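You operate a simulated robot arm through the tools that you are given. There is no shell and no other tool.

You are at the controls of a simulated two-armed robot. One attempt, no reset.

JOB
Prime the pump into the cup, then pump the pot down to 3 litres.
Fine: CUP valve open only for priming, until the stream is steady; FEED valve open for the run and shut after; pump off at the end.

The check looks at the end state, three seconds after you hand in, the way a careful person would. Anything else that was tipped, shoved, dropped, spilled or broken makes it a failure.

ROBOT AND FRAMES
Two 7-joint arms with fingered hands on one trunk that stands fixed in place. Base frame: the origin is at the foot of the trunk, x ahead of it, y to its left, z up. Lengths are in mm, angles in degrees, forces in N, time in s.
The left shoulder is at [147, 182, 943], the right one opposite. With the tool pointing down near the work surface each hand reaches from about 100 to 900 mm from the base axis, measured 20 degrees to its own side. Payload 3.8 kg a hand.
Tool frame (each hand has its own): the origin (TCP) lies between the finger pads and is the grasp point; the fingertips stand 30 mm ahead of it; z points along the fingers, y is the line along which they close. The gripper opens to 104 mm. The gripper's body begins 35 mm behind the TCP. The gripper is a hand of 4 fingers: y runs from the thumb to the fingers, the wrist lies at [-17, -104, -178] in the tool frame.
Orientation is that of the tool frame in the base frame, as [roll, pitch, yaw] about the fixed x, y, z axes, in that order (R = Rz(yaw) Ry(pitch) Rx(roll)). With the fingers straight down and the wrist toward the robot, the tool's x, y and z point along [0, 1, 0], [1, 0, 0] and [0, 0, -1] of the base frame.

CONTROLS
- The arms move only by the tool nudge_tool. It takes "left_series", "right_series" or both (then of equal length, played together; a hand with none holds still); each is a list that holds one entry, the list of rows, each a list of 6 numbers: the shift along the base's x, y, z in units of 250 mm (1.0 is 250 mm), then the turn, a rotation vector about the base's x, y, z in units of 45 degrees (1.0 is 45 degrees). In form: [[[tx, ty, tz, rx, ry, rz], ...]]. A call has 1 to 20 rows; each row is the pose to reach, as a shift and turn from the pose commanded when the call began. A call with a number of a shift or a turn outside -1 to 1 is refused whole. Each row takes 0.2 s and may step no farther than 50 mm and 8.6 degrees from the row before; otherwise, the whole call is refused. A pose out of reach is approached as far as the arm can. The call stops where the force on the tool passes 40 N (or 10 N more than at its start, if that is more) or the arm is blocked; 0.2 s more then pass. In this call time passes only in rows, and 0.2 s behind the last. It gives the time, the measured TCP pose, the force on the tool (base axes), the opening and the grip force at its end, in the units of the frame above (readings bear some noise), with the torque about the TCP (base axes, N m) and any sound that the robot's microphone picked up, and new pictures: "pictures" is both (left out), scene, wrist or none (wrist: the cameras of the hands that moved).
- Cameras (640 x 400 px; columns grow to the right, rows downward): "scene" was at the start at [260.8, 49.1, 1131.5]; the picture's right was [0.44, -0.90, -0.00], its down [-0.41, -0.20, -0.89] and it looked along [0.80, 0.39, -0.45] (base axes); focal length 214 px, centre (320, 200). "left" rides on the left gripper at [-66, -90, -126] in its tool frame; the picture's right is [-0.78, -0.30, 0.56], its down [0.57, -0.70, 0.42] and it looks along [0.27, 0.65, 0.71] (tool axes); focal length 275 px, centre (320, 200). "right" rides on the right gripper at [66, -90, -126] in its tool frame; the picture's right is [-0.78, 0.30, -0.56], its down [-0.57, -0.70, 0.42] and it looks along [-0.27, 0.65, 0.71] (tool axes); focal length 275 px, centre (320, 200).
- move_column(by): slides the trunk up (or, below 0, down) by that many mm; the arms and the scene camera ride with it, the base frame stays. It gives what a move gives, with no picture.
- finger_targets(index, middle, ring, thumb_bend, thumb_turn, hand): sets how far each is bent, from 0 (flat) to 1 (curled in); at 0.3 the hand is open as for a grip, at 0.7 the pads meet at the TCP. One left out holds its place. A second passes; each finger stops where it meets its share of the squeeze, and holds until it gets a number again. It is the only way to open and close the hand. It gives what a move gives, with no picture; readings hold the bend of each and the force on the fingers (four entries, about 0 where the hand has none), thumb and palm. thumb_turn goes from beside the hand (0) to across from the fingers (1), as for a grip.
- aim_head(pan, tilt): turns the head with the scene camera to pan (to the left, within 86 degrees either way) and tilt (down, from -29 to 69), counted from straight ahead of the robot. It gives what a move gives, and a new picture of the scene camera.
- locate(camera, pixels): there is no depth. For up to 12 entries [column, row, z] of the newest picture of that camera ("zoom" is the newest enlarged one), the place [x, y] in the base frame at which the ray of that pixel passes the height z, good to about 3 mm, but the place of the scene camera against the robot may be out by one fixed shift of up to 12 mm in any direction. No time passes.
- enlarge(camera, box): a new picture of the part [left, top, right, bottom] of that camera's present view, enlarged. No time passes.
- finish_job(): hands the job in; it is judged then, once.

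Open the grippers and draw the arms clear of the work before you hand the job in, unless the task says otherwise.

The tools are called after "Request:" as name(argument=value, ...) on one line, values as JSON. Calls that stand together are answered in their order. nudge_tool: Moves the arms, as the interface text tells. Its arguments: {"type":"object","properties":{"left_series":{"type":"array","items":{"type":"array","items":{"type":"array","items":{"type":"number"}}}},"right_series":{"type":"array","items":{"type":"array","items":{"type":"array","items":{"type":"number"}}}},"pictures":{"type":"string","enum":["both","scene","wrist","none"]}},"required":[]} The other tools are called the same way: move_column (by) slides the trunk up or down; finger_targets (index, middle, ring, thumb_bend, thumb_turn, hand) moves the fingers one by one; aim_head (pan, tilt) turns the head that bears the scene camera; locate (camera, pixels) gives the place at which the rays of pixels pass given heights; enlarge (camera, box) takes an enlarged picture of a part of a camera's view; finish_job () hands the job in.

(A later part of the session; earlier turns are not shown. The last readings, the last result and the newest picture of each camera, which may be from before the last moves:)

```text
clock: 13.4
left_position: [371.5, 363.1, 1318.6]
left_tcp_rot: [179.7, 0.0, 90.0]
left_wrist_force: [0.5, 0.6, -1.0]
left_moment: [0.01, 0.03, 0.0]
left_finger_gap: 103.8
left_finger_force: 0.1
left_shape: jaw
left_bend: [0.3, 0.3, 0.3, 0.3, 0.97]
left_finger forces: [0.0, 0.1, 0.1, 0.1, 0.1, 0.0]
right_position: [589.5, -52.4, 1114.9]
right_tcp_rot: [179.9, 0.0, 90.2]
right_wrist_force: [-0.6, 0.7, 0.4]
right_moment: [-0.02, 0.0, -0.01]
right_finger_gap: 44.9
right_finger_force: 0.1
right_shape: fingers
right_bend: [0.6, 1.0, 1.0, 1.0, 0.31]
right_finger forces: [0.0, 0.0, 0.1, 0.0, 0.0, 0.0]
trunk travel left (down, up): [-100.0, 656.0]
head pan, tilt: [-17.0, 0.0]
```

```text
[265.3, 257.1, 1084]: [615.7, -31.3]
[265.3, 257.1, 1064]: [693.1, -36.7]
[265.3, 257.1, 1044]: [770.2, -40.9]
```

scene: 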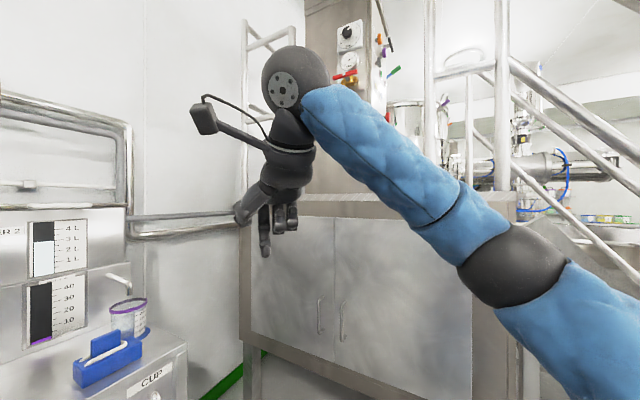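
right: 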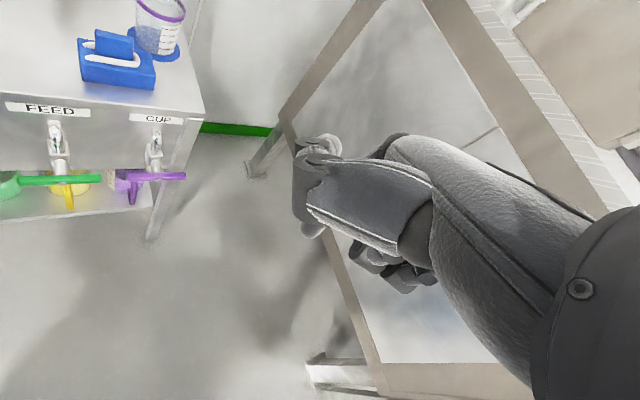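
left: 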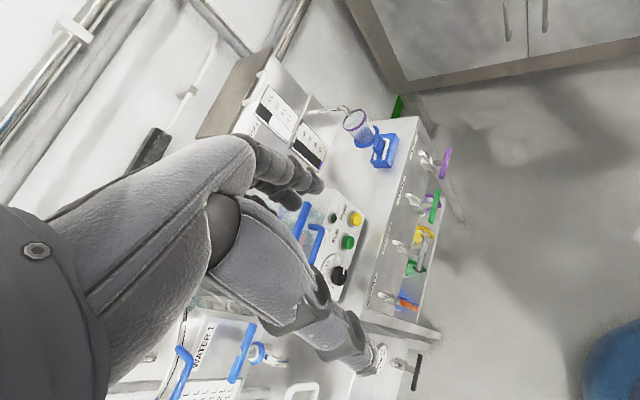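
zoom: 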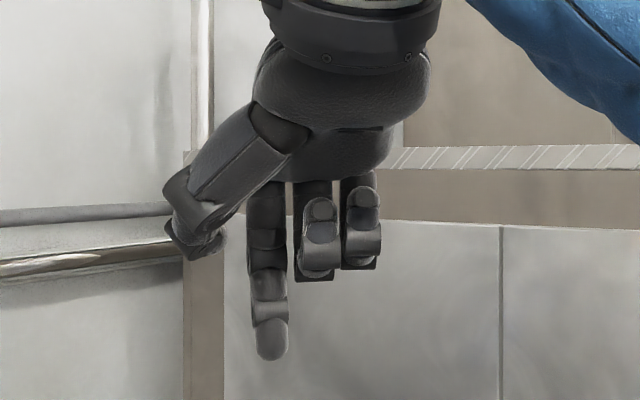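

The index tip sits about [+21,+20,+29] in the right tool frame (mirrored for left). I shape the left hand the same and begin turning both hands toward the bench (fingers horizontal, into the bench).

Request:
finger_targets(hand="left", index=0.6, middle=1, ring=1, thumb_bend=1, thumb_turn=0.3)

Request:
nudge_tool(right_series=[[[0, 0, 0, 0.066, -0.157, 0.066], [0, 0, 0, 0.132, -0.314, 0.132], [0, 0, 0, 0.198, -0.471, 0.198], [0, 0, 0, 0.264, -0.628, 0.264], [0, 0, 0, 0.33, -0.785, 0.33], [0, 0, 0, 0.396, -0.942, 0.396]]], left_series=[[[0, 0, -0.16, 0.0723, -0.1551, 0.0723], [0, 0, -0.32, 0.1446, -0.3102, 0.1446], [0, 0, -0.48, 0.2169, -0.4653, 0.2169], [0, 0, -0.64, 0.2892, -0.6203, 0.2892], [0, 0, -0.8, 0.3615, -0.7754, 0.3615], [0, 0, -0.96, 0.4338, -0.9305, 0.4338]]], pictures="none")

Request:
nudge_tool(right_series=[[[0, 0, 0, 0.066, -0.157, 0.066], [0, 0, 0, 0.132, -0.314, 0.132], [0, 0, 0, 0.198, -0.471, 0.198], [0, 0, 0, 0.264, -0.628, 0.264], [0, 0, 0, 0.33, -0.785, 0.33], [0, 0, 0, 0.396, -0.942, 0.396]]], left_series=[[[0, 0, 0, 0.0723, -0.1551, 0.0723], [0, 0, 0, 0.1446, -0.3102, 0.1446], [0, 0, 0, 0.2169, -0.4653, 0.2169], [0, 0, 0, 0.2892, -0.6203, 0.2892], [0, 0, 0, 0.3615, -0.7754, 0.3615], [0, 0, 0, 0.4338, -0.9305, 0.4338]]], pictures="both")

```text
clock: 14.4
left_position: [371.0, 364.8, 1319.8]
left_tcp_rot: [179.7, 0.0, 90.0]
left_wrist_force: [-0.8, 0.3, 0.4]
left_moment: [-0.01, 0.02, -0.01]
left_finger_gap: 45.1
left_finger_force: 0.0
left_shape: fingers
left_bend: [0.6, 1.0, 1.0, 1.0, 0.31]
left_finger forces: [0.1, 0.0, 0.0, 0.1, 0.0, 0.0]
right_position: [589.2, -51.6, 1114.8]
right_tcp_rot: [-179.9, -0.1, 90.2]
right_wrist_force: [0.0, 0.4, 1.1]
right_moment: [0.01, 0.0, 0.0]
right_finger_gap: 45.1
right_finger_force: 0.1
right_shape: fingers
right_bend: [0.6, 1.0, 1.0, 1.0, 0.31]
right_finger forces: [0.1, 0.1, 0.0, 0.0, 0.1, 0.0]
trunk travel left (down, up): [-100.0, 656.0]
head pan, tilt: [-17.0, 0.0]
```

```text
clock: 15.8
left_position: [382.3, 372.5, 1128.2]
left_tcp_rot: [135.1, -10.5, 114.9]
left_wrist_force: [0.3, 0.3, -0.1]
left_moment: [0.01, 0.01, 0.0]
left_finger_gap: 45.2
left_finger_force: 0.0
left_shape: fingers
left_bend: [0.6, 1.0, 1.0, 1.0, 0.31]
left_finger forces: [0.1, 0.0, 0.0, 0.0, 0.0, 0.0]
left hand out of reach, approached as far as the arm can: row 6
right_position: [589.0, -51.9, 1114.4]
right_tcp_rot: [134.9, -9.5, 112.9]
right_wrist_force: [-1.0, -0.5, 0.0]
right_moment: [0.01, 0.0, -0.01]
right_finger_gap: 45.1
right_finger_force: 0.1
right_shape: fingers
right_bend: [0.6, 1.0, 1.0, 1.0, 0.31]
right_finger forces: [0.1, 0.1, 0.0, 0.0, 0.0, 0.0]
trunk travel left (down, up): [-100.0, 656.0]
head pan, tilt: [-17.0, 0.0]
```

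```text
clock: 17.2
left_position: [488.5, 400.1, 1175.9]
left_tcp_rot: [90.3, 0.0, 140.2]
left_wrist_force: [0.8, 0.7, -0.9]
left_moment: [0.08, -0.02, -0.04]
left_finger_gap: 45.4
left_finger_force: 0.0
left_shape: fingers
left_bend: [0.6, 1.0, 1.0, 1.0, 0.31]
left_finger forces: [0.0, 0.1, 0.0, 0.0, 0.0, 0.0]
left hand out of reach, approached as far as the arm can: row 1, 2, 3, 4, 5, 6
right_position: [592.8, -47.3, 1111.4]
right_tcp_rot: [90.4, 0.0, 135.6]
right_wrist_force: [1.1, 0.6, 0.7]
right_moment: [0.02, 0.02, 0.0]
right_finger_gap: 45.4
right_finger_force: 0.1
right_shape: fingers
right_bend: [0.6, 1.0, 1.0, 1.0, 0.31]
right_finger forces: [0.0, 0.0, 0.1, 0.0, 0.1, 0.0]
trunk travel left (down, up): [-100.0, 656.0]
head pan, tilt: [-17.0, 0.0]
```

scene: 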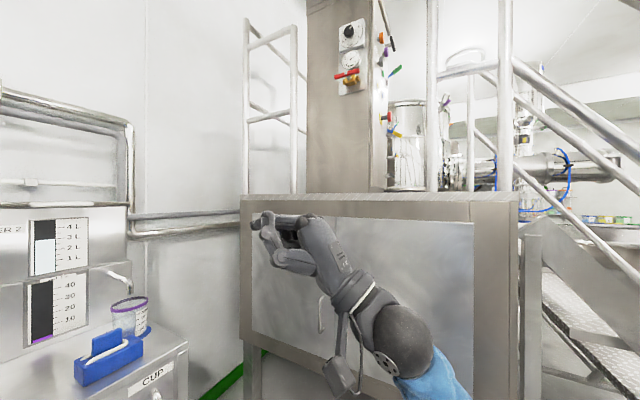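
right: 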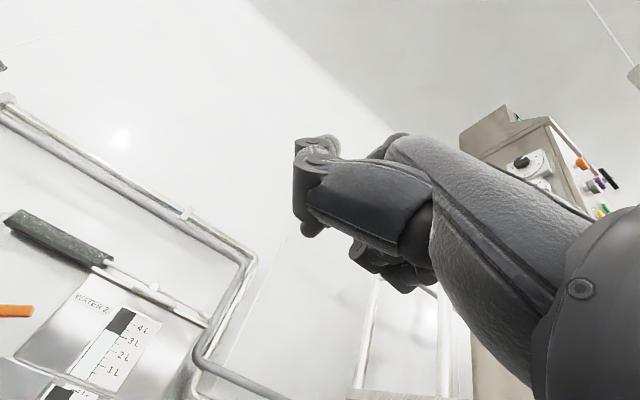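
left: 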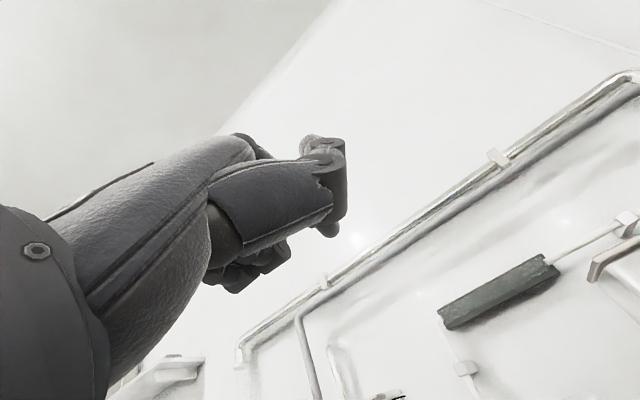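

Orientations are right (left [90,0,140], right [90,0,136]). The left hand was pushed outward by reach limits; I bring it forward/down a bit and check how commands reference, and turn the head back to the bench.

Request:
nudge_tool(left_series=[[[0.1, 0, -0.15, 0, 0, 0], [0.2, 0, -0.3, 0, 0, 0], [0.3, 0, -0.45, 0, 0, 0], [0.4, 0, -0.6, 0, 0, 0]]], pictures="none")

Request:
aim_head(pan=40, tilt=30)

```text
clock: 18.2
left_position: [607.4, 435.3, 1064.3]
left_tcp_rot: [90.5, -0.3, 139.8]
left_wrist_force: [0.4, -0.5, -0.4]
left_moment: [-0.02, 0.0, 0.02]
left_finger_gap: 45.3
left_finger_force: 0.2
left_shape: fingers
left_bend: [0.6, 1.0, 1.0, 1.0, 0.31]
left_finger forces: [0.0, 0.0, 0.0, 0.1, 0.1, 0.1]
left hand out of reach, approached as far as the arm can: row 2, 3, 4
right_position: [590.1, -50.3, 1113.5]
right_tcp_rot: [90.0, 0.0, 135.7]
right_wrist_force: [0.1, 0.3, 0.5]
right_moment: [0.0, -0.05, 0.01]
right_finger_gap: 45.4
right_finger_force: 0.1
right_shape: fingers
right_bend: [0.6, 1.0, 1.0, 1.0, 0.31]
right_finger forces: [0.1, 0.1, 0.0, 0.1, 0.0, 0.0]
trunk travel left (down, up): [-100.0, 656.0]
head pan, tilt: [-17.0, 0.0]
```

```text
clock: 19.5
left_position: [607.7, 436.4, 1068.1]
left_tcp_rot: [90.4, -0.2, 139.6]
left_wrist_force: [-0.4, -0.1, -0.1]
left_moment: [-0.04, 0.0, -0.01]
left_finger_gap: 44.9
left_finger_force: 0.0
left_shape: fingers
left_bend: [0.6, 1.0, 1.0, 1.0, 0.31]
left_finger forces: [0.1, 0.1, 0.1, 0.0, 0.0, 0.1]
right_position: [590.0, -50.3, 1114.2]
right_tcp_rot: [90.0, 0.0, 135.5]
right_wrist_force: [0.1, 0.5, -0.4]
right_moment: [-0.01, -0.03, 0.01]
right_finger_gap: 45.2
right_finger_force: 0.1
right_shape: fingers
right_bend: [0.6, 1.0, 1.0, 1.0, 0.31]
right_finger forces: [0.1, 0.0, 0.1, 0.0, 0.1, 0.1]
trunk travel left (down, up): [-100.0, 656.0]
head pan, tilt: [40.0, 30.0]
```

scene: 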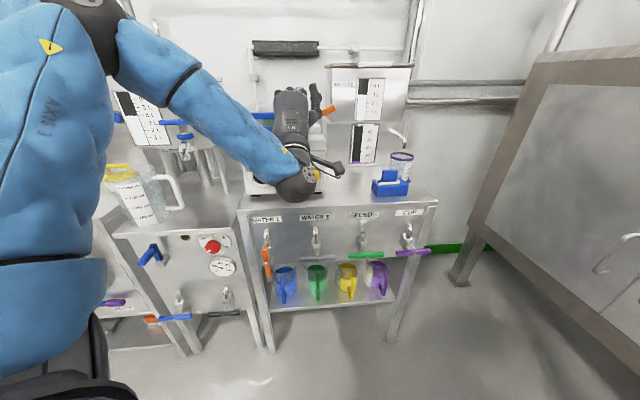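

The left hand came out further than wanted, at (607,436,1066), near the hood. I back it off toward the robot a little and check tracking.

Request:
nudge_tool(left_series=[[[-0.06, -0.08, 0, 0, 0, 0], [-0.12, -0.16, 0, 0, 0, 0]]], pictures="both")

Request:
enlarge(camera="scene", box=[220, 60, 380, 220])

```text
clock: 20.1
left_position: [594.2, 421.0, 1090.4]
left_tcp_rot: [90.0, 0.0, 139.9]
left_wrist_force: [0.3, -0.4, -0.1]
left_moment: [0.0, -0.02, 0.03]
left_finger_gap: 45.3
left_finger_force: 0.0
left_shape: fingers
left_bend: [0.6, 1.0, 1.0, 1.0, 0.31]
left_finger forces: [0.0, 0.0, 0.0, 0.0, 0.1, 0.1]
left hand out of reach, approached as far as the arm can: row 1, 2
right_position: [588.4, -51.3, 1114.1]
right_tcp_rot: [90.0, 0.0, 135.7]
right_wrist_force: [0.7, -0.3, -0.1]
right_moment: [0.0, 0.0, 0.0]
right_finger_gap: 45.2
right_finger_force: 0.0
right_shape: fingers
right_bend: [0.6, 1.0, 1.0, 1.0, 0.31]
right_finger forces: [0.0, 0.0, 0.0, 0.1, 0.1, 0.1]
trunk travel left (down, up): [-100.0, 656.0]
head pan, tilt: [40.0, 30.0]
```

scene: 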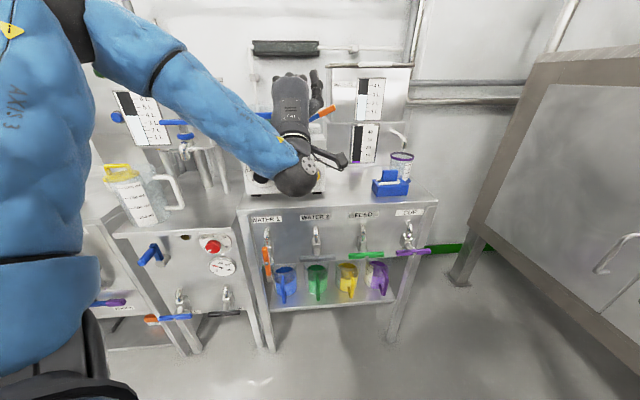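
left: 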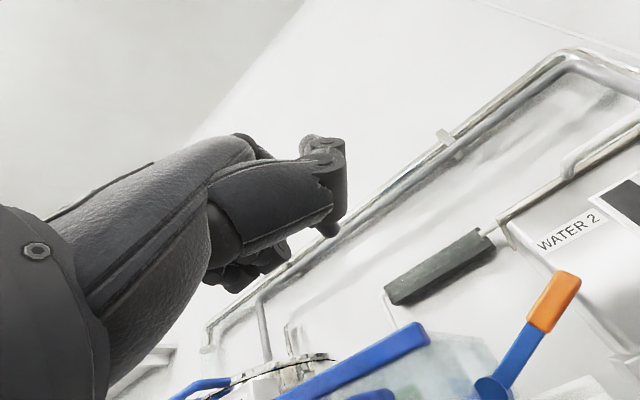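

```text
2.50 times, centred on (300, 140) of scene
```

zoom: 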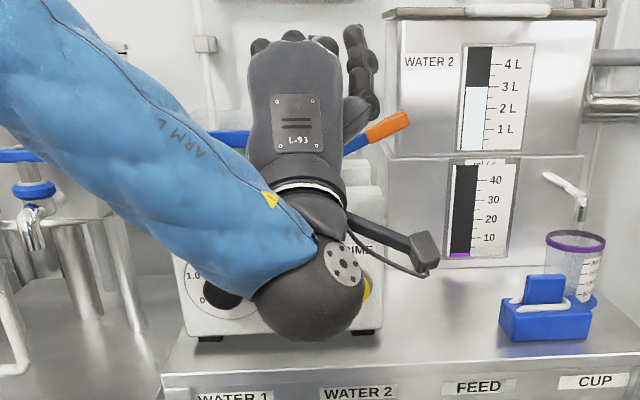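

Level fingers force an awkward wrist for this hand (wrist sits 30° below the finger line). A better posture is the hand pitched 40° down with a straighter index; I rotate both hands that way, drawing the left one back.

Request:
nudge_tool(left_series=[[[-0.076, -0.072, -0.03, -0.136, 0.114, 0], [-0.152, -0.144, -0.06, -0.272, 0.228, 0], [-0.228, -0.216, -0.09, -0.408, 0.342, 0], [-0.304, -0.288, -0.12, -0.544, 0.456, 0], [-0.38, -0.36, -0.16, -0.681, 0.571, 0]]], right_series=[[[0, 0, -0.08, -0.127, 0.124, 0], [0, 0, -0.16, -0.254, 0.249, 0], [0, 0, -0.24, -0.381, 0.373, 0], [0, 0, -0.32, -0.508, 0.498, 0], [0, 0, -0.4, -0.635, 0.622, 0]]], pictures="none")

Request:
finger_targets(hand="left", index=0.25)

Request:
finger_targets(hand="right", index=0.25)

Request:
aim_head(pan=20, tilt=20)

```text
clock: 21.3
left_position: [499.2, 333.1, 1049.4]
left_tcp_rot: [130.0, 0.0, 140.1]
left_wrist_force: [0.0, -0.5, 0.4]
left_moment: [0.02, 0.02, 0.0]
left_finger_gap: 45.2
left_finger_force: 0.1
left_shape: fingers
left_bend: [0.6, 1.0, 1.0, 1.0, 0.31]
left_finger forces: [0.1, 0.1, 0.0, 0.0, 0.0, 0.0]
right_position: [590.9, -49.9, 1014.2]
right_tcp_rot: [130.2, 0.0, 135.6]
right_wrist_force: [-0.7, -0.2, -0.2]
right_moment: [0.03, 0.0, 0.02]
right_finger_gap: 45.3
right_finger_force: 0.0
right_shape: fingers
right_bend: [0.6, 1.0, 1.0, 1.0, 0.31]
right_finger forces: [0.0, 0.0, 0.1, 0.1, 0.1, 0.1]
trunk travel left (down, up): [-100.0, 656.0]
head pan, tilt: [40.0, 30.0]
```

```text
clock: 22.3
left_position: [500.2, 333.7, 1049.4]
left_tcp_rot: [130.1, 0.0, 140.1]
left_wrist_force: [-0.5, -0.2, -0.2]
left_moment: [0.03, -0.03, -0.01]
left_finger_gap: 41.6
left_finger_force: 0.0
left_shape: fingers
left_bend: [0.25, 1.0, 1.0, 1.0, 0.31]
left_finger forces: [0.0, 0.0, 0.1, 0.1, 0.0, 0.0]
right_position: [590.8, -50.5, 1014.7]
right_tcp_rot: [129.9, 0.0, 135.6]
right_wrist_force: [0.5, 0.4, -1.0]
right_moment: [-0.01, -0.05, 0.04]
right_finger_gap: 45.2
right_finger_force: 0.1
right_shape: fingers
right_bend: [0.6, 1.0, 1.0, 1.0, 0.31]
right_finger forces: [0.0, 0.0, 0.0, 0.0, 0.0, 0.0]
trunk travel left (down, up): [-100.0, 656.0]
head pan, tilt: [40.0, 30.0]
```

```text
clock: 23.3
left_position: [498.9, 333.8, 1050.8]
left_tcp_rot: [130.0, 0.1, 140.0]
left_wrist_force: [0.1, -0.3, -0.2]
left_moment: [-0.02, 0.0, 0.0]
left_finger_gap: 41.8
left_finger_force: 0.1
left_shape: fingers
left_bend: [0.25, 1.0, 1.0, 1.0, 0.31]
left_finger forces: [0.0, 0.0, 0.0, 0.0, 0.0, 0.0]
right_position: [591.2, -50.4, 1014.3]
right_tcp_rot: [130.0, 0.0, 135.6]
right_wrist_force: [0.1, -0.1, -0.3]
right_moment: [0.02, -0.01, 0.02]
right_finger_gap: 41.5
right_finger_force: 0.1
right_shape: fingers
right_bend: [0.25, 1.0, 1.0, 1.0, 0.31]
right_finger forces: [0.0, 0.0, 0.1, 0.0, 0.1, 0.1]
trunk travel left (down, up): [-100.0, 656.0]
head pan, tilt: [40.0, 30.0]
```

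```text
clock: 24.1
left_position: [499.8, 334.7, 1050.5]
left_tcp_rot: [130.1, 0.1, 140.0]
left_wrist_force: [0.1, -0.3, 0.5]
left_moment: [0.05, 0.01, -0.04]
left_finger_gap: 41.5
left_finger_force: 0.1
left_shape: fingers
left_bend: [0.25, 1.0, 1.0, 1.0, 0.31]
left_finger forces: [0.1, 0.0, 0.0, 0.0, 0.1, 0.1]
right_position: [590.9, -50.1, 1014.4]
right_tcp_rot: [130.0, 0.0, 135.6]
right_wrist_force: [-0.6, 0.0, 0.4]
right_moment: [0.0, -0.01, 0.02]
right_finger_gap: 41.5
right_finger_force: 0.0
right_shape: fingers
right_bend: [0.25, 1.0, 1.0, 1.0, 0.31]
right_finger forces: [0.0, 0.0, 0.0, 0.1, 0.0, 0.0]
trunk travel left (down, up): [-100.0, 656.0]
head pan, tilt: [20.0, 20.0]
```

scene: 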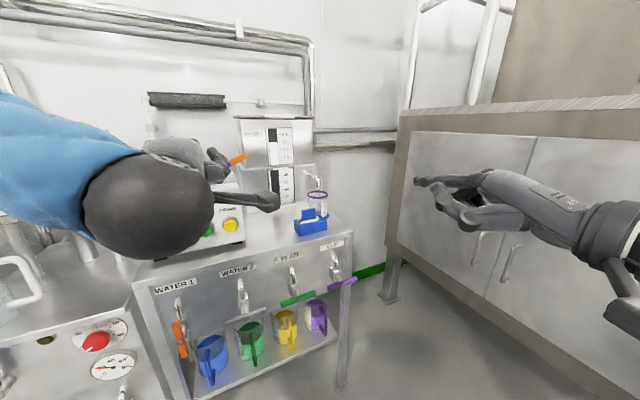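

Both hands reach fine now and the right index points nearly level (tip near (416,181)). I locate that tip and get wrist pictures.

Request:
enlarge(camera="scene", box=[390, 130, 570, 270])

Request:
nudge_tool(left_series=[[[0, 0, 0, 0, 0, 0]]], right_series=[[[0, 0, 0, 0, 0, 0]]], pictures="wrist")

Request:
locate(camera="scene", pixels=[[416, 181, 1080], [416, 181, 1060], [416, 181, 1040], [416, 181, 1020]])

```text
2.86 times, centred on (480, 200) of scene
```

zoom: 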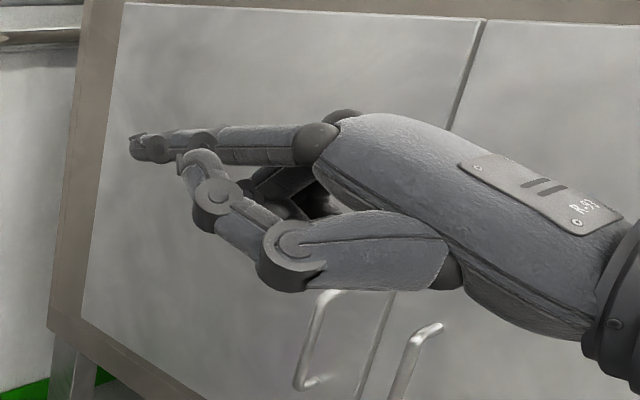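

```text
clock: 24.5
left_position: [501.9, 334.2, 1049.4]
left_tcp_rot: [130.0, 0.1, 140.1]
left_wrist_force: [-1.1, 0.4, -0.6]
left_moment: [0.02, 0.03, -0.01]
left_finger_gap: 41.5
left_finger_force: 0.1
left_shape: fingers
left_bend: [0.25, 1.0, 1.0, 1.0, 0.31]
left_finger forces: [0.0, 0.1, 0.0, 0.0, 0.1, 0.0]
right_position: [590.3, -50.8, 1013.5]
right_tcp_rot: [129.9, 0.0, 135.5]
right_wrist_force: [0.3, 0.6, 0.8]
right_moment: [0.0, 0.01, 0.0]
right_finger_gap: 42.0
right_finger_force: 0.0
right_shape: fingers
right_bend: [0.25, 1.0, 1.0, 1.0, 0.31]
right_finger forces: [0.0, 0.0, 0.0, 0.0, 0.0, 0.1]
trunk travel left (down, up): [-100.0, 656.0]
head pan, tilt: [20.0, 20.0]
```

right: 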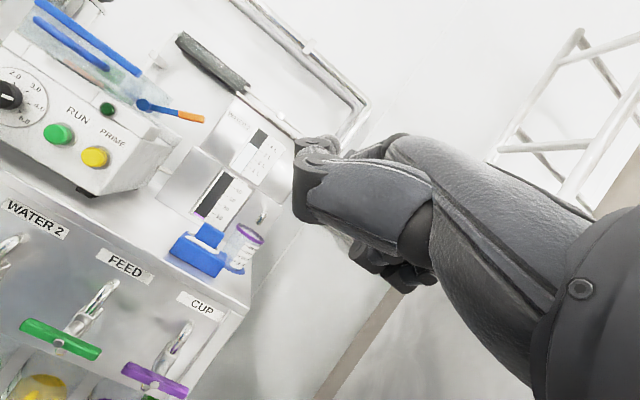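
left: 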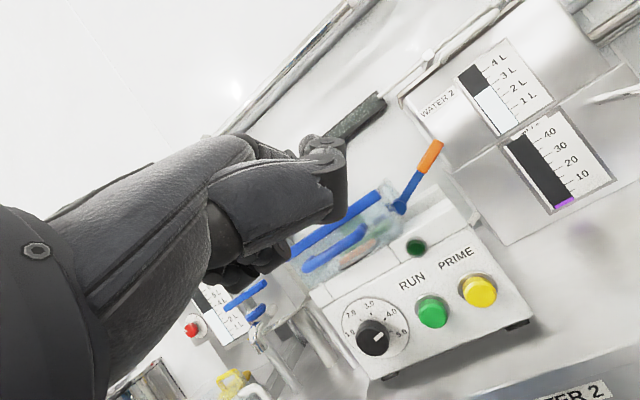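

```text
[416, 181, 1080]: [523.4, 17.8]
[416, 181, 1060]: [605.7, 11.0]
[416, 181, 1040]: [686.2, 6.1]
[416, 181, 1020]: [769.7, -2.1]
```

The right index tip is ≈ TCP + 21 left, 64 into bench, 42 up. The thumb is close to the index; I try tucking it across the fist.

Request:
finger_targets(hand="right", thumb_turn=1, thumb_bend=1)

Request:
enlarge(camera="scene", box=[390, 130, 570, 270])

```text
clock: 25.5
left_position: [500.2, 332.6, 1049.6]
left_tcp_rot: [130.1, 0.1, 140.1]
left_wrist_force: [-0.3, -0.1, 0.8]
left_moment: [-0.02, -0.01, -0.02]
left_finger_gap: 41.4
left_finger_force: 0.1
left_shape: fingers
left_bend: [0.25, 1.0, 1.0, 1.0, 0.31]
left_finger forces: [0.0, 0.0, 0.0, 0.0, 0.0, 0.1]
right_position: [592.0, -50.9, 1014.4]
right_tcp_rot: [130.0, 0.0, 135.6]
right_wrist_force: [-0.3, 0.0, 0.3]
right_moment: [0.01, 0.0, 0.01]
right_finger_gap: 30.1
right_finger_force: 0.0
right_shape: fingers
right_bend: [0.25, 1.0, 1.0, 1.0, 1.0]
right_finger forces: [0.0, 0.0, 0.0, 0.0, 0.1, 0.0]
trunk travel left (down, up): [-100.0, 656.0]
head pan, tilt: [20.0, 20.0]
```

```text
2.86 times, centred on (480, 200) of scene
```

zoom: 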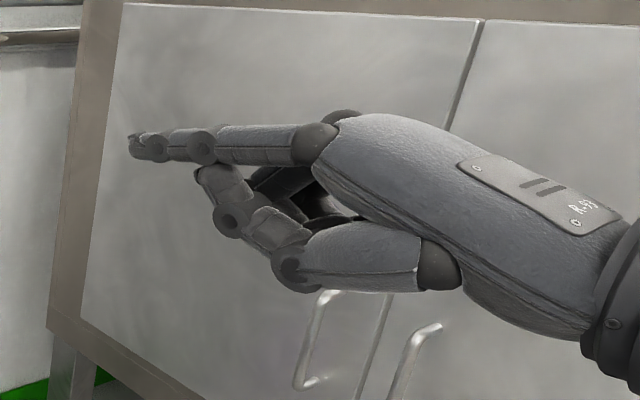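

Index now projects cleanly. I tuck the left thumb likewise, then bring the left fingertip to ~40 mm in front of PRIME.

Request:
finger_targets(hand="left", thumb_turn=1, thumb_bend=1)

Request:
nudge_tool(left_series=[[[0.03, 0.01, -0.16, 0, 0, 0], [0.07, 0.03, -0.32, 0, 0, 0], [0.12, 0.06, -0.48, 0, 0, 0], [0.2, 0.1, -0.64, 0, 0, 0], [0.27, 0.13, -0.76, 0, 0, 0], [0.326, 0.164, -0.842, 0, 0, 0]]], pictures="both")

```text
clock: 26.5
left_position: [500.0, 333.7, 1050.0]
left_tcp_rot: [130.0, 0.1, 139.9]
left_wrist_force: [0.6, 0.8, 0.8]
left_moment: [0.05, 0.01, 0.03]
left_finger_gap: 30.4
left_finger_force: 0.1
left_shape: fingers
left_bend: [0.25, 1.0, 1.0, 1.0, 1.0]
left_finger forces: [0.1, 0.0, 0.1, 0.0, 0.1, 0.0]
right_position: [591.8, -50.5, 1013.8]
right_tcp_rot: [130.0, 0.0, 135.6]
right_wrist_force: [0.1, -0.3, -0.1]
right_moment: [0.01, 0.01, 0.02]
right_finger_gap: 30.1
right_finger_force: 0.0
right_shape: fingers
right_bend: [0.25, 1.0, 1.0, 1.0, 1.0]
right_finger forces: [0.0, 0.1, 0.0, 0.0, 0.0, 0.1]
trunk travel left (down, up): [-100.0, 656.0]
head pan, tilt: [20.0, 20.0]
```

```text
clock: 27.9
left_position: [579.2, 374.1, 839.3]
left_tcp_rot: [130.0, 0.1, 140.0]
left_wrist_force: [0.2, -0.3, -0.1]
left_moment: [-0.03, 0.02, -0.01]
left_finger_gap: 29.9
left_finger_force: 0.0
left_shape: fingers
left_bend: [0.25, 1.0, 1.0, 1.0, 1.0]
left_finger forces: [0.0, 0.0, 0.0, 0.0, 0.0, 0.0]
left hand out of reach, approached as far as the arm can: row 2, 3
right_position: [592.1, -49.6, 1013.5]
right_tcp_rot: [130.0, 0.0, 135.7]
right_wrist_force: [0.3, -0.2, -0.7]
right_moment: [0.01, 0.04, 0.03]
right_finger_gap: 30.0
right_finger_force: 0.0
right_shape: fingers
right_bend: [0.25, 1.0, 1.0, 1.0, 1.0]
right_finger forces: [0.0, 0.0, 0.0, 0.1, 0.0, 0.0]
trunk travel left (down, up): [-100.0, 656.0]
head pan, tilt: [20.0, 20.0]
```

scene: 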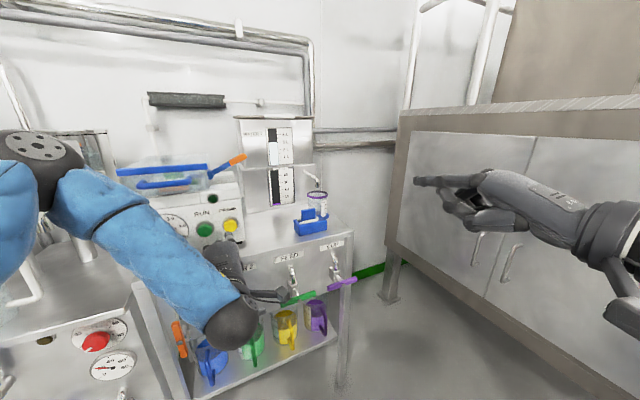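
left: 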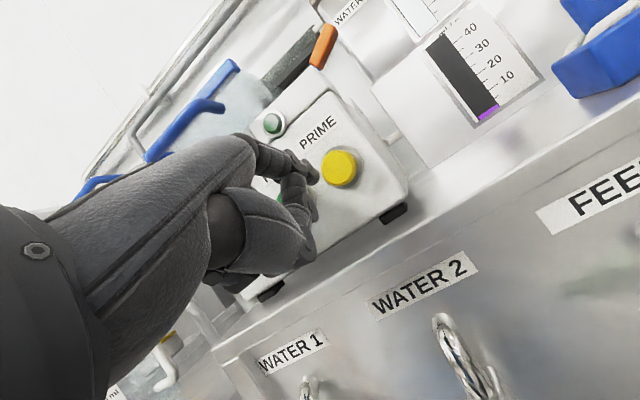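

The left index tip (wrist view (312,175)) is near PRIME (342,167). Zoom the scene to check alignment.

Request:
enlarge(camera="scene", box=[180, 180, 300, 300])

Request:
enlarge(camera="left", box=[240, 110, 400, 230])

```text
3.33 times, centred on (240, 240) of scene
```

zoom: 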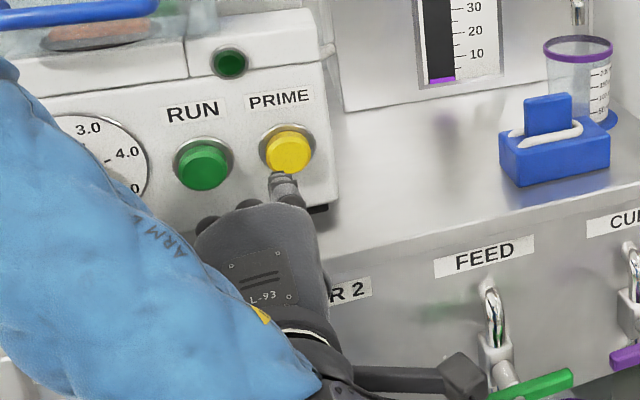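

```text
3.33 times, centred on (320, 170) of left
```

zoom: 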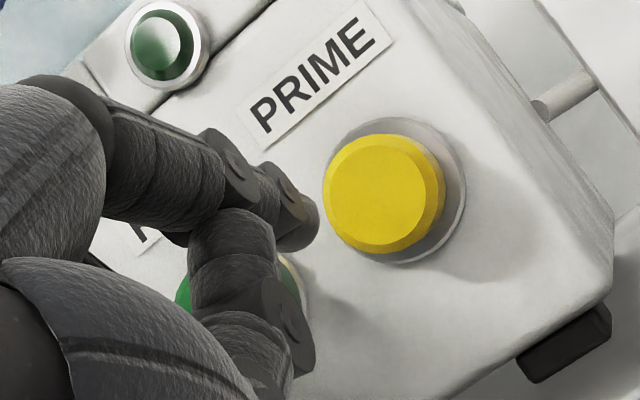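

I check the fingertip's and button's rays against my computed positions.

Request:
locate(camera="scene", pixels=[[228, 232.5, 881], [228, 232.5, 870], [230.7, 225.6, 881], [230.7, 225.6, 870]])

Request:
locate(camera="left", pixels=[[311, 176, 881], [311, 176, 870], [337.8, 167, 881], [337.8, 167, 870]])

```text
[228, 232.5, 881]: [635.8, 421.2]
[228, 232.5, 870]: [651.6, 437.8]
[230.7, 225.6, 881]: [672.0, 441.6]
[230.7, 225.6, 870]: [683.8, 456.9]
```

```text
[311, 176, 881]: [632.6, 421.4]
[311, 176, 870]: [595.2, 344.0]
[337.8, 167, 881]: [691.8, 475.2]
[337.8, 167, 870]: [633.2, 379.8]
```

The left fingertip needs ~12 mm to the right; I correct it, and lower the right hand toward a staging spot in front of the CUP valve.

Request:
nudge_tool(left_series=[[[0.037, -0.031, -0.008, 0, 0, 0], [0.037, -0.031, -0.008, 0, 0, 0], [0.037, -0.031, -0.008, 0, 0, 0], [0.037, -0.031, -0.008, 0, 0, 0], [0.037, -0.031, -0.008, 0, 0, 0]]], right_series=[[[0.05, 0.01, -0.16, 0, 0, 0], [0.1, 0.02, -0.33, 0, 0, 0], [0.15, 0.03, -0.5, 0, 0, 0], [0.2, 0.04, -0.67, 0, 0, 0], [0.25, 0.05, -0.83, 0, 0, 0]]], pictures="none")

Request:
nudge_tool(right_series=[[[0.05, 0.01, -0.16, 0, 0, 0], [0.1, 0.02, -0.33, 0, 0, 0], [0.15, 0.03, -0.5, 0, 0, 0], [0.2, 0.04, -0.67, 0, 0, 0], [0.25, 0.05, -0.82, 0, 0, 0]]], pictures="both")

```text
clock: 29.1
left_position: [590.6, 364.7, 837.2]
left_tcp_rot: [130.0, 0.0, 140.1]
left_wrist_force: [-0.1, -0.9, 0.3]
left_moment: [0.0, -0.02, 0.0]
left_finger_gap: 30.0
left_finger_force: 0.0
left_shape: fingers
left_bend: [0.25, 1.0, 1.0, 1.0, 1.0]
left_finger forces: [0.0, 0.1, 0.0, 0.0, 0.0, 0.0]
right_position: [653.0, -37.3, 808.2]
right_tcp_rot: [130.0, 0.0, 135.6]
right_wrist_force: [0.4, 0.0, -0.3]
right_moment: [0.0, 0.0, 0.02]
right_finger_gap: 30.1
right_finger_force: 0.0
right_shape: fingers
right_bend: [0.25, 1.0, 1.0, 1.0, 1.0]
right_finger forces: [0.1, 0.0, 0.0, 0.0, 0.0, 0.1]
trunk travel left (down, up): [-100.0, 656.0]
head pan, tilt: [20.0, 20.0]
```

```text
clock: 30.3
left_position: [589.9, 364.3, 837.9]
left_tcp_rot: [130.1, 0.0, 140.1]
left_wrist_force: [0.0, 0.6, -0.4]
left_moment: [-0.03, 0.01, 0.02]
left_finger_gap: 30.1
left_finger_force: 0.1
left_shape: fingers
left_bend: [0.25, 1.0, 1.0, 1.0, 1.0]
left_finger forces: [0.1, 0.0, 0.1, 0.0, 0.1, 0.1]
right_position: [714.6, -26.0, 600.8]
right_tcp_rot: [130.0, 0.0, 135.7]
right_wrist_force: [-0.5, -0.1, -1.4]
right_moment: [-0.01, 0.01, -0.03]
right_finger_gap: 30.1
right_finger_force: 0.1
right_shape: fingers
right_bend: [0.25, 1.0, 1.0, 1.0, 1.0]
right_finger forces: [0.0, 0.1, 0.0, 0.0, 0.0, 0.0]
trunk travel left (down, up): [-100.0, 656.0]
head pan, tilt: [20.0, 20.0]
```

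scene: 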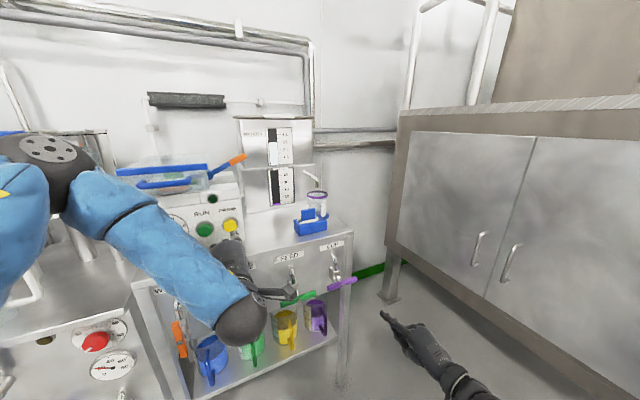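
right: 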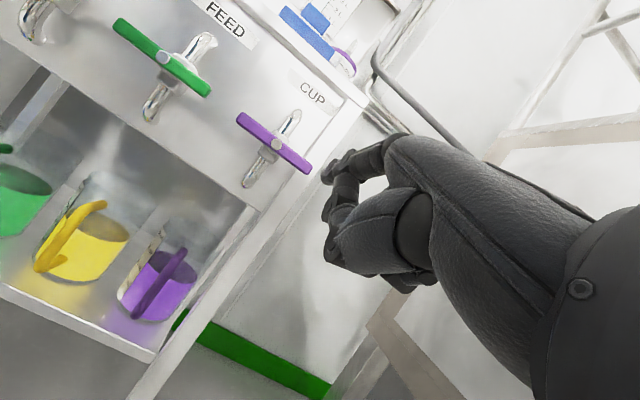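

Very clear view of the CUP bar and the right fingertip (332,170). Zoom in for the valve's shape.

Request:
enlarge(camera="right", box=[200, 60, 420, 240])

Request:
enlarge(camera="right", box=[80, 0, 260, 130])

Request:
enlarge(camera="scene", box=[210, 150, 450, 370])

```text
2.22 times, centred on (310, 150) of right
```

zoom: 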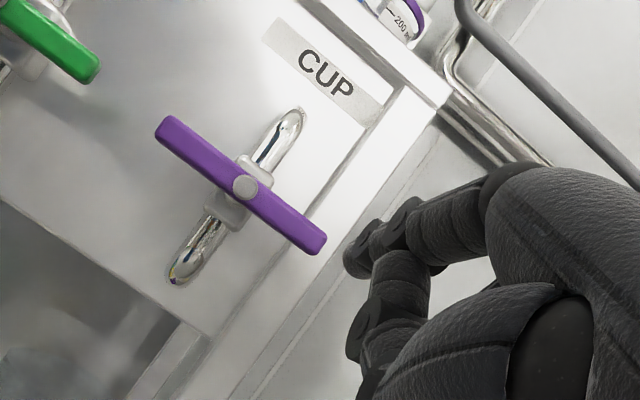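

```text
3.08 times, centred on (170, 65) of right
```

zoom: 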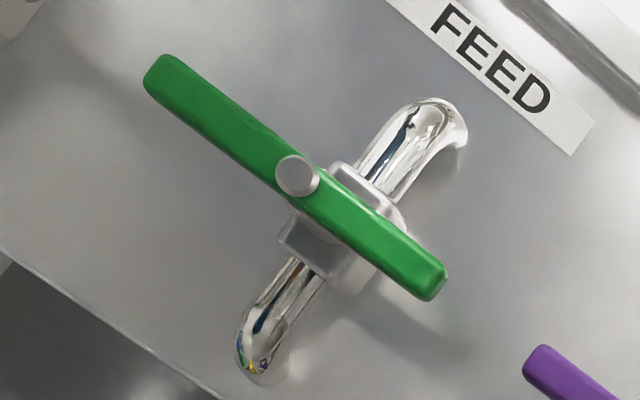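

```text
1.82 times, centred on (330, 260) of scene
```

zoom: 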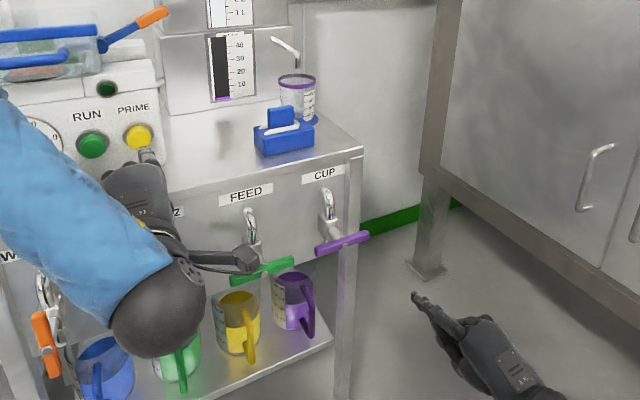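

Good: the pipe is a closed U through the valve; handle along the pipe = open. I verify bolt, bar right end and fingertip places from this view.

Request:
locate(camera="right", pixels=[[276.2, 144.1, 637], [276.2, 144.1, 645], [310.9, 171.2, 637], [310.9, 171.2, 645], [237.9, 116.2, 637], [237.9, 116.2, 645], [322, 174, 640], [322, 174, 650], [163, 56, 637], [163, 56, 645]])

Request:
locate(camera="scene", pixels=[[380, 316, 640], [380, 316, 650]])

```text
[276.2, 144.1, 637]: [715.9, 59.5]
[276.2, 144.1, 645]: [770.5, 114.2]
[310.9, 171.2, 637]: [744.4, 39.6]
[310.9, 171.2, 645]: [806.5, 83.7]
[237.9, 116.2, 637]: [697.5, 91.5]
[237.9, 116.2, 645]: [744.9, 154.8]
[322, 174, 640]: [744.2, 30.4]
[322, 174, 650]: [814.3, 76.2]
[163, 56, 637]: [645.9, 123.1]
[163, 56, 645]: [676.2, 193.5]
```

```text
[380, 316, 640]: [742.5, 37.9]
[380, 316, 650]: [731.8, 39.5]
```

Refined: CUP bolt ≈ (811,154,650), FEED bolt ≈ (702,258,651). I move the right fingertip to just in front of and below the right end of the CUP bar.

Request:
nudge_tool(right_series=[[[0.075, 0.075, -0.02, 0, 0, 0], [0.15, 0.15, -0.04, 0, 0, 0], [0.218, 0.225, -0.06, 0, 0, 0]]], pictures="both")

Request:
enlarge(camera="right", box=[200, 60, 420, 240])

Request:
enlarge(camera="scene", box=[280, 230, 440, 370])

```text
clock: 31.1
left_position: [588.2, 364.7, 836.9]
left_tcp_rot: [130.0, 0.1, 140.0]
left_wrist_force: [0.1, 0.4, 1.2]
left_moment: [-0.02, 0.02, 0.01]
left_finger_gap: 29.9
left_finger_force: 0.1
left_shape: fingers
left_bend: [0.25, 1.0, 1.0, 1.0, 1.0]
left_finger forces: [0.1, 0.0, 0.0, 0.1, 0.0, 0.1]
right_position: [770.8, 29.8, 586.6]
right_tcp_rot: [130.1, 0.1, 135.6]
right_wrist_force: [-0.2, 0.7, -0.7]
right_moment: [0.01, 0.04, 0.0]
right_finger_gap: 30.3
right_finger_force: 0.0
right_shape: fingers
right_bend: [0.25, 1.0, 1.0, 1.0, 1.0]
right_finger forces: [0.0, 0.1, 0.0, 0.0, 0.0, 0.1]
trunk travel left (down, up): [-100.0, 656.0]
head pan, tilt: [20.0, 20.0]
```

scene: 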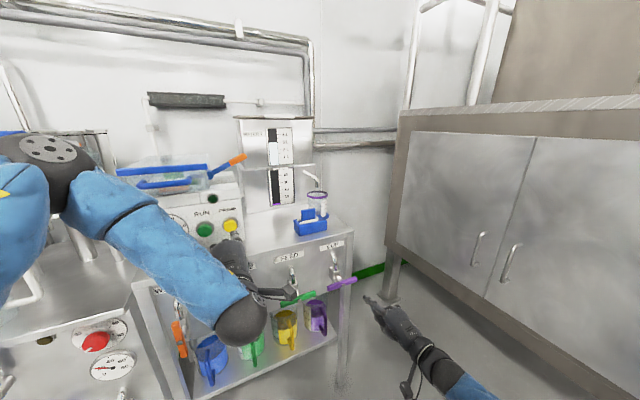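
right: 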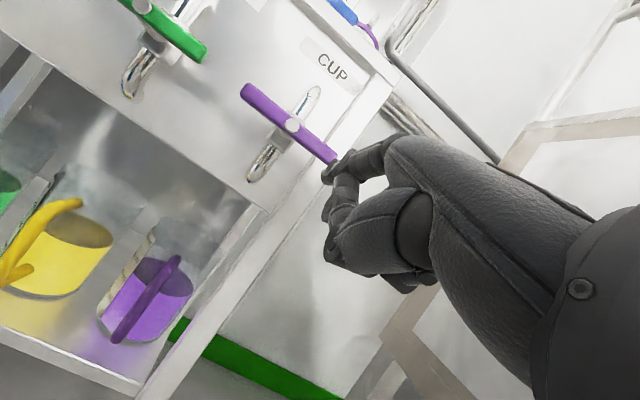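

```text
2.22 times, centred on (310, 150) of right
```

zoom: 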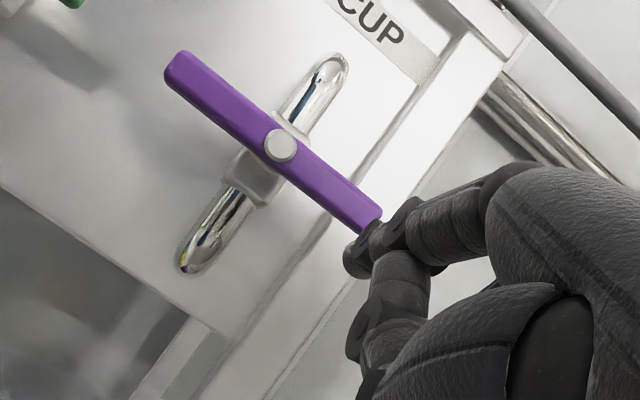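

```text
2.86 times, centred on (360, 300) of scene
```

zoom: 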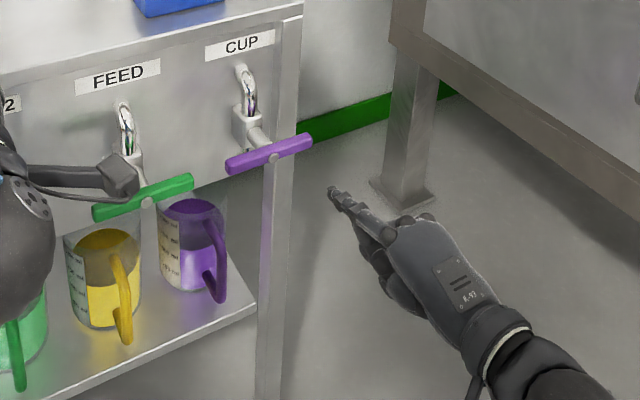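

I check the tip's ray (364,297) against the predicted tip (806,90,626), and the bar's end and bolt.

Request:
locate(camera="scene", pixels=[[364.2, 297.2, 626], [364.2, 297.2, 616], [344.3, 285, 651], [330.2, 285, 651], [312.3, 291, 651]])

Request:
locate(camera="right", pixels=[[326, 172, 626], [326, 172, 630], [332, 159, 651], [292.5, 125, 651], [246, 90, 651]])

```text
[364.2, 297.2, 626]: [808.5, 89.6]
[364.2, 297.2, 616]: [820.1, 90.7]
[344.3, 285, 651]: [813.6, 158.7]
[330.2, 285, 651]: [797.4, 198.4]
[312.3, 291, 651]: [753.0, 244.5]
```

```text
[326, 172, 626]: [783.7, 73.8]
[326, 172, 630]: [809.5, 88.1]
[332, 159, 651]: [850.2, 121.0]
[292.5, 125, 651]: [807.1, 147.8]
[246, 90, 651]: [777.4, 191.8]
```

The tip is confirmed at (808,89,627), 44 mm right of the bolt and ~16 mm below the bar. I advance it 67 mm into the bench direction, under the bar's right arm.

Request:
nudge_tool(right_series=[[[0.058, 0.068, 0, 0, 0, 0], [0.116, 0.136, 0, 0, 0, 0], [0.173, 0.205, 0, 0, 0, 0]]], pictures="both")

Request:
enlarge(camera="right", box=[200, 60, 420, 240])

Request:
enlarge(camera="scene", box=[280, 230, 440, 370])

```text
clock: 31.9
left_position: [589.3, 365.6, 838.6]
left_tcp_rot: [130.0, 0.1, 140.0]
left_wrist_force: [0.6, -0.2, 0.6]
left_moment: [-0.03, 0.03, 0.0]
left_finger_gap: 30.2
left_finger_force: 0.1
left_shape: fingers
left_bend: [0.25, 1.0, 1.0, 1.0, 1.0]
left_finger forces: [0.1, 0.0, 0.1, 0.1, 0.0, 0.1]
right_position: [792.7, 70.5, 598.8]
right_tcp_rot: [130.0, 0.0, 135.8]
right_wrist_force: [-0.5, 0.5, 0.5]
right_moment: [-0.02, -0.03, 0.01]
right_finger_gap: 30.0
right_finger_force: 0.0
right_shape: fingers
right_bend: [0.25, 1.0, 1.0, 1.0, 1.0]
right_finger forces: [0.0, 0.0, 0.0, 0.1, 0.0, 0.1]
right hand out of reach, approached as far as the arm can: row 2, 3
trunk travel left (down, up): [-100.0, 656.0]
head pan, tilt: [20.0, 20.0]
```

scene: 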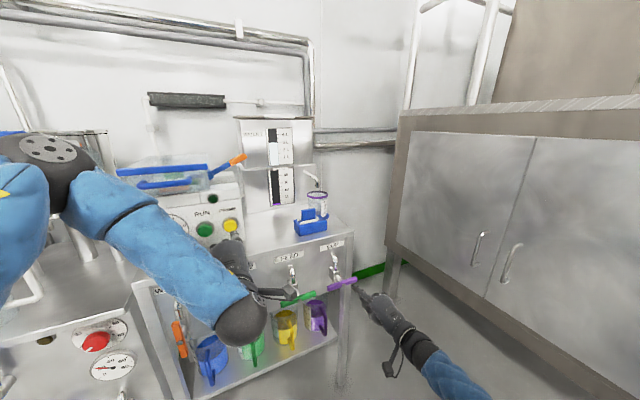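
right: 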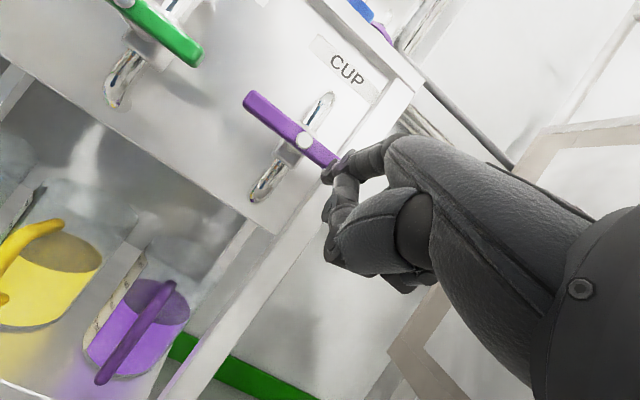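

```text
2.22 times, centred on (310, 150) of right
```

zoom: 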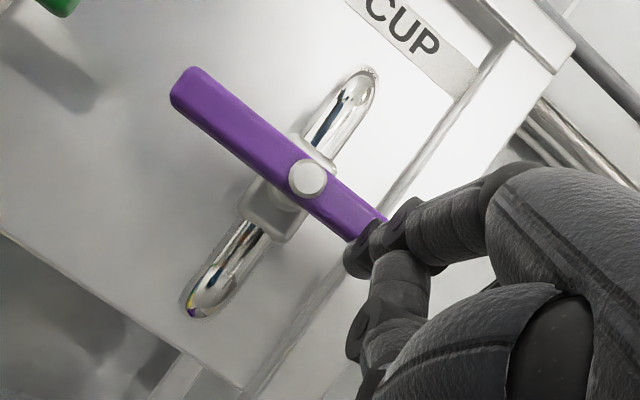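

```text
2.86 times, centred on (360, 300) of scene
```

zoom: 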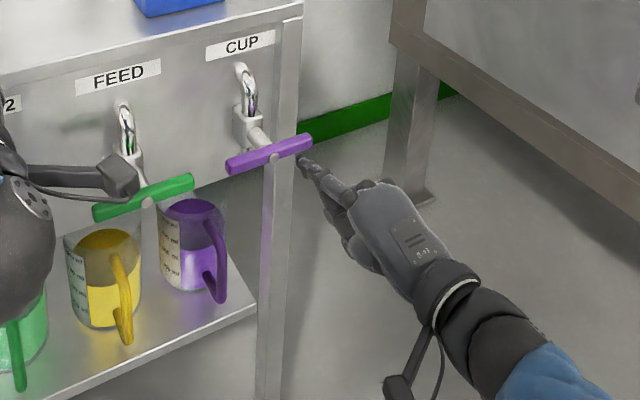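

The right arm hit its reach limit ~25 mm short, so I'll lower the trunk. First I back both hands off (left also up) so they clear the bench while the trunk drops.

Request:
nudge_tool(left_series=[[[-0.112, -0.114, 0.1, 0, 0, 0], [-0.224, -0.228, 0.2, 0, 0, 0], [-0.28, -0.286, 0.3, 0, 0, 0], [-0.28, -0.286, 0.4, 0, 0, 0]]], right_series=[[[-0.112, -0.114, 0.0, 0, 0, 0], [-0.224, -0.228, 0.1, 0, 0, 0], [-0.28, -0.286, 0.2, 0, 0, 0], [-0.28, -0.286, 0.3, 0, 0, 0]]], pictures="none")

Request:
move_column(by=-100)

```text
clock: 32.9
left_position: [534.2, 333.4, 950.3]
left_tcp_rot: [130.2, 0.2, 139.6]
left_wrist_force: [-0.1, -0.2, 0.3]
left_moment: [-0.01, 0.04, -0.05]
left_finger_gap: 30.2
left_finger_force: 0.0
left_shape: fingers
left_bend: [0.25, 1.0, 1.0, 1.0, 1.0]
left_finger forces: [0.0, 0.0, 0.0, 0.1, 0.0, 0.0]
left hand out of reach, approached as far as the arm can: row 1, 2, 3, 4
right_position: [719.7, -4.5, 673.4]
right_tcp_rot: [130.2, 0.1, 135.3]
right_wrist_force: [-0.8, 2.8, 2.7]
right_moment: [-0.21, 0.02, -0.2]
right_finger_gap: 30.0
right_finger_force: 0.0
right_shape: fingers
right_bend: [0.25, 1.0, 1.0, 1.0, 1.0]
right_finger forces: [0.0, 0.1, 0.0, 0.0, 0.0, 0.1]
right hand out of reach, approached as far as the arm can: row 1
trunk travel left (down, up): [-100.0, 656.0]
head pan, tilt: [20.0, 20.0]
```

```text
clock: 34.3
left_position: [575.4, 335.0, 800.1]
left_tcp_rot: [135.0, -5.7, 139.6]
left_wrist_force: [0.1, -0.3, 0.5]
left_moment: [-0.01, -0.01, 0.02]
left_finger_gap: 30.2
left_finger_force: 0.1
left_shape: fingers
left_bend: [0.25, 1.0, 1.0, 1.0, 1.0]
left_finger forces: [0.0, 0.0, 0.0, 0.0, 0.0, 0.0]
right_position: [721.1, -2.8, 573.4]
right_tcp_rot: [130.1, 0.0, 135.7]
right_wrist_force: [-0.2, 0.2, -0.2]
right_moment: [-0.02, 0.01, 0.01]
right_finger_gap: 30.3
right_finger_force: 0.0
right_shape: fingers
right_bend: [0.25, 1.0, 1.0, 1.0, 1.0]
right_finger forces: [0.1, 0.0, 0.0, 0.1, 0.0, 0.0]
trunk travel left (down, up): [0.0, 756.0]
head pan, tilt: [20.0, 20.0]
```

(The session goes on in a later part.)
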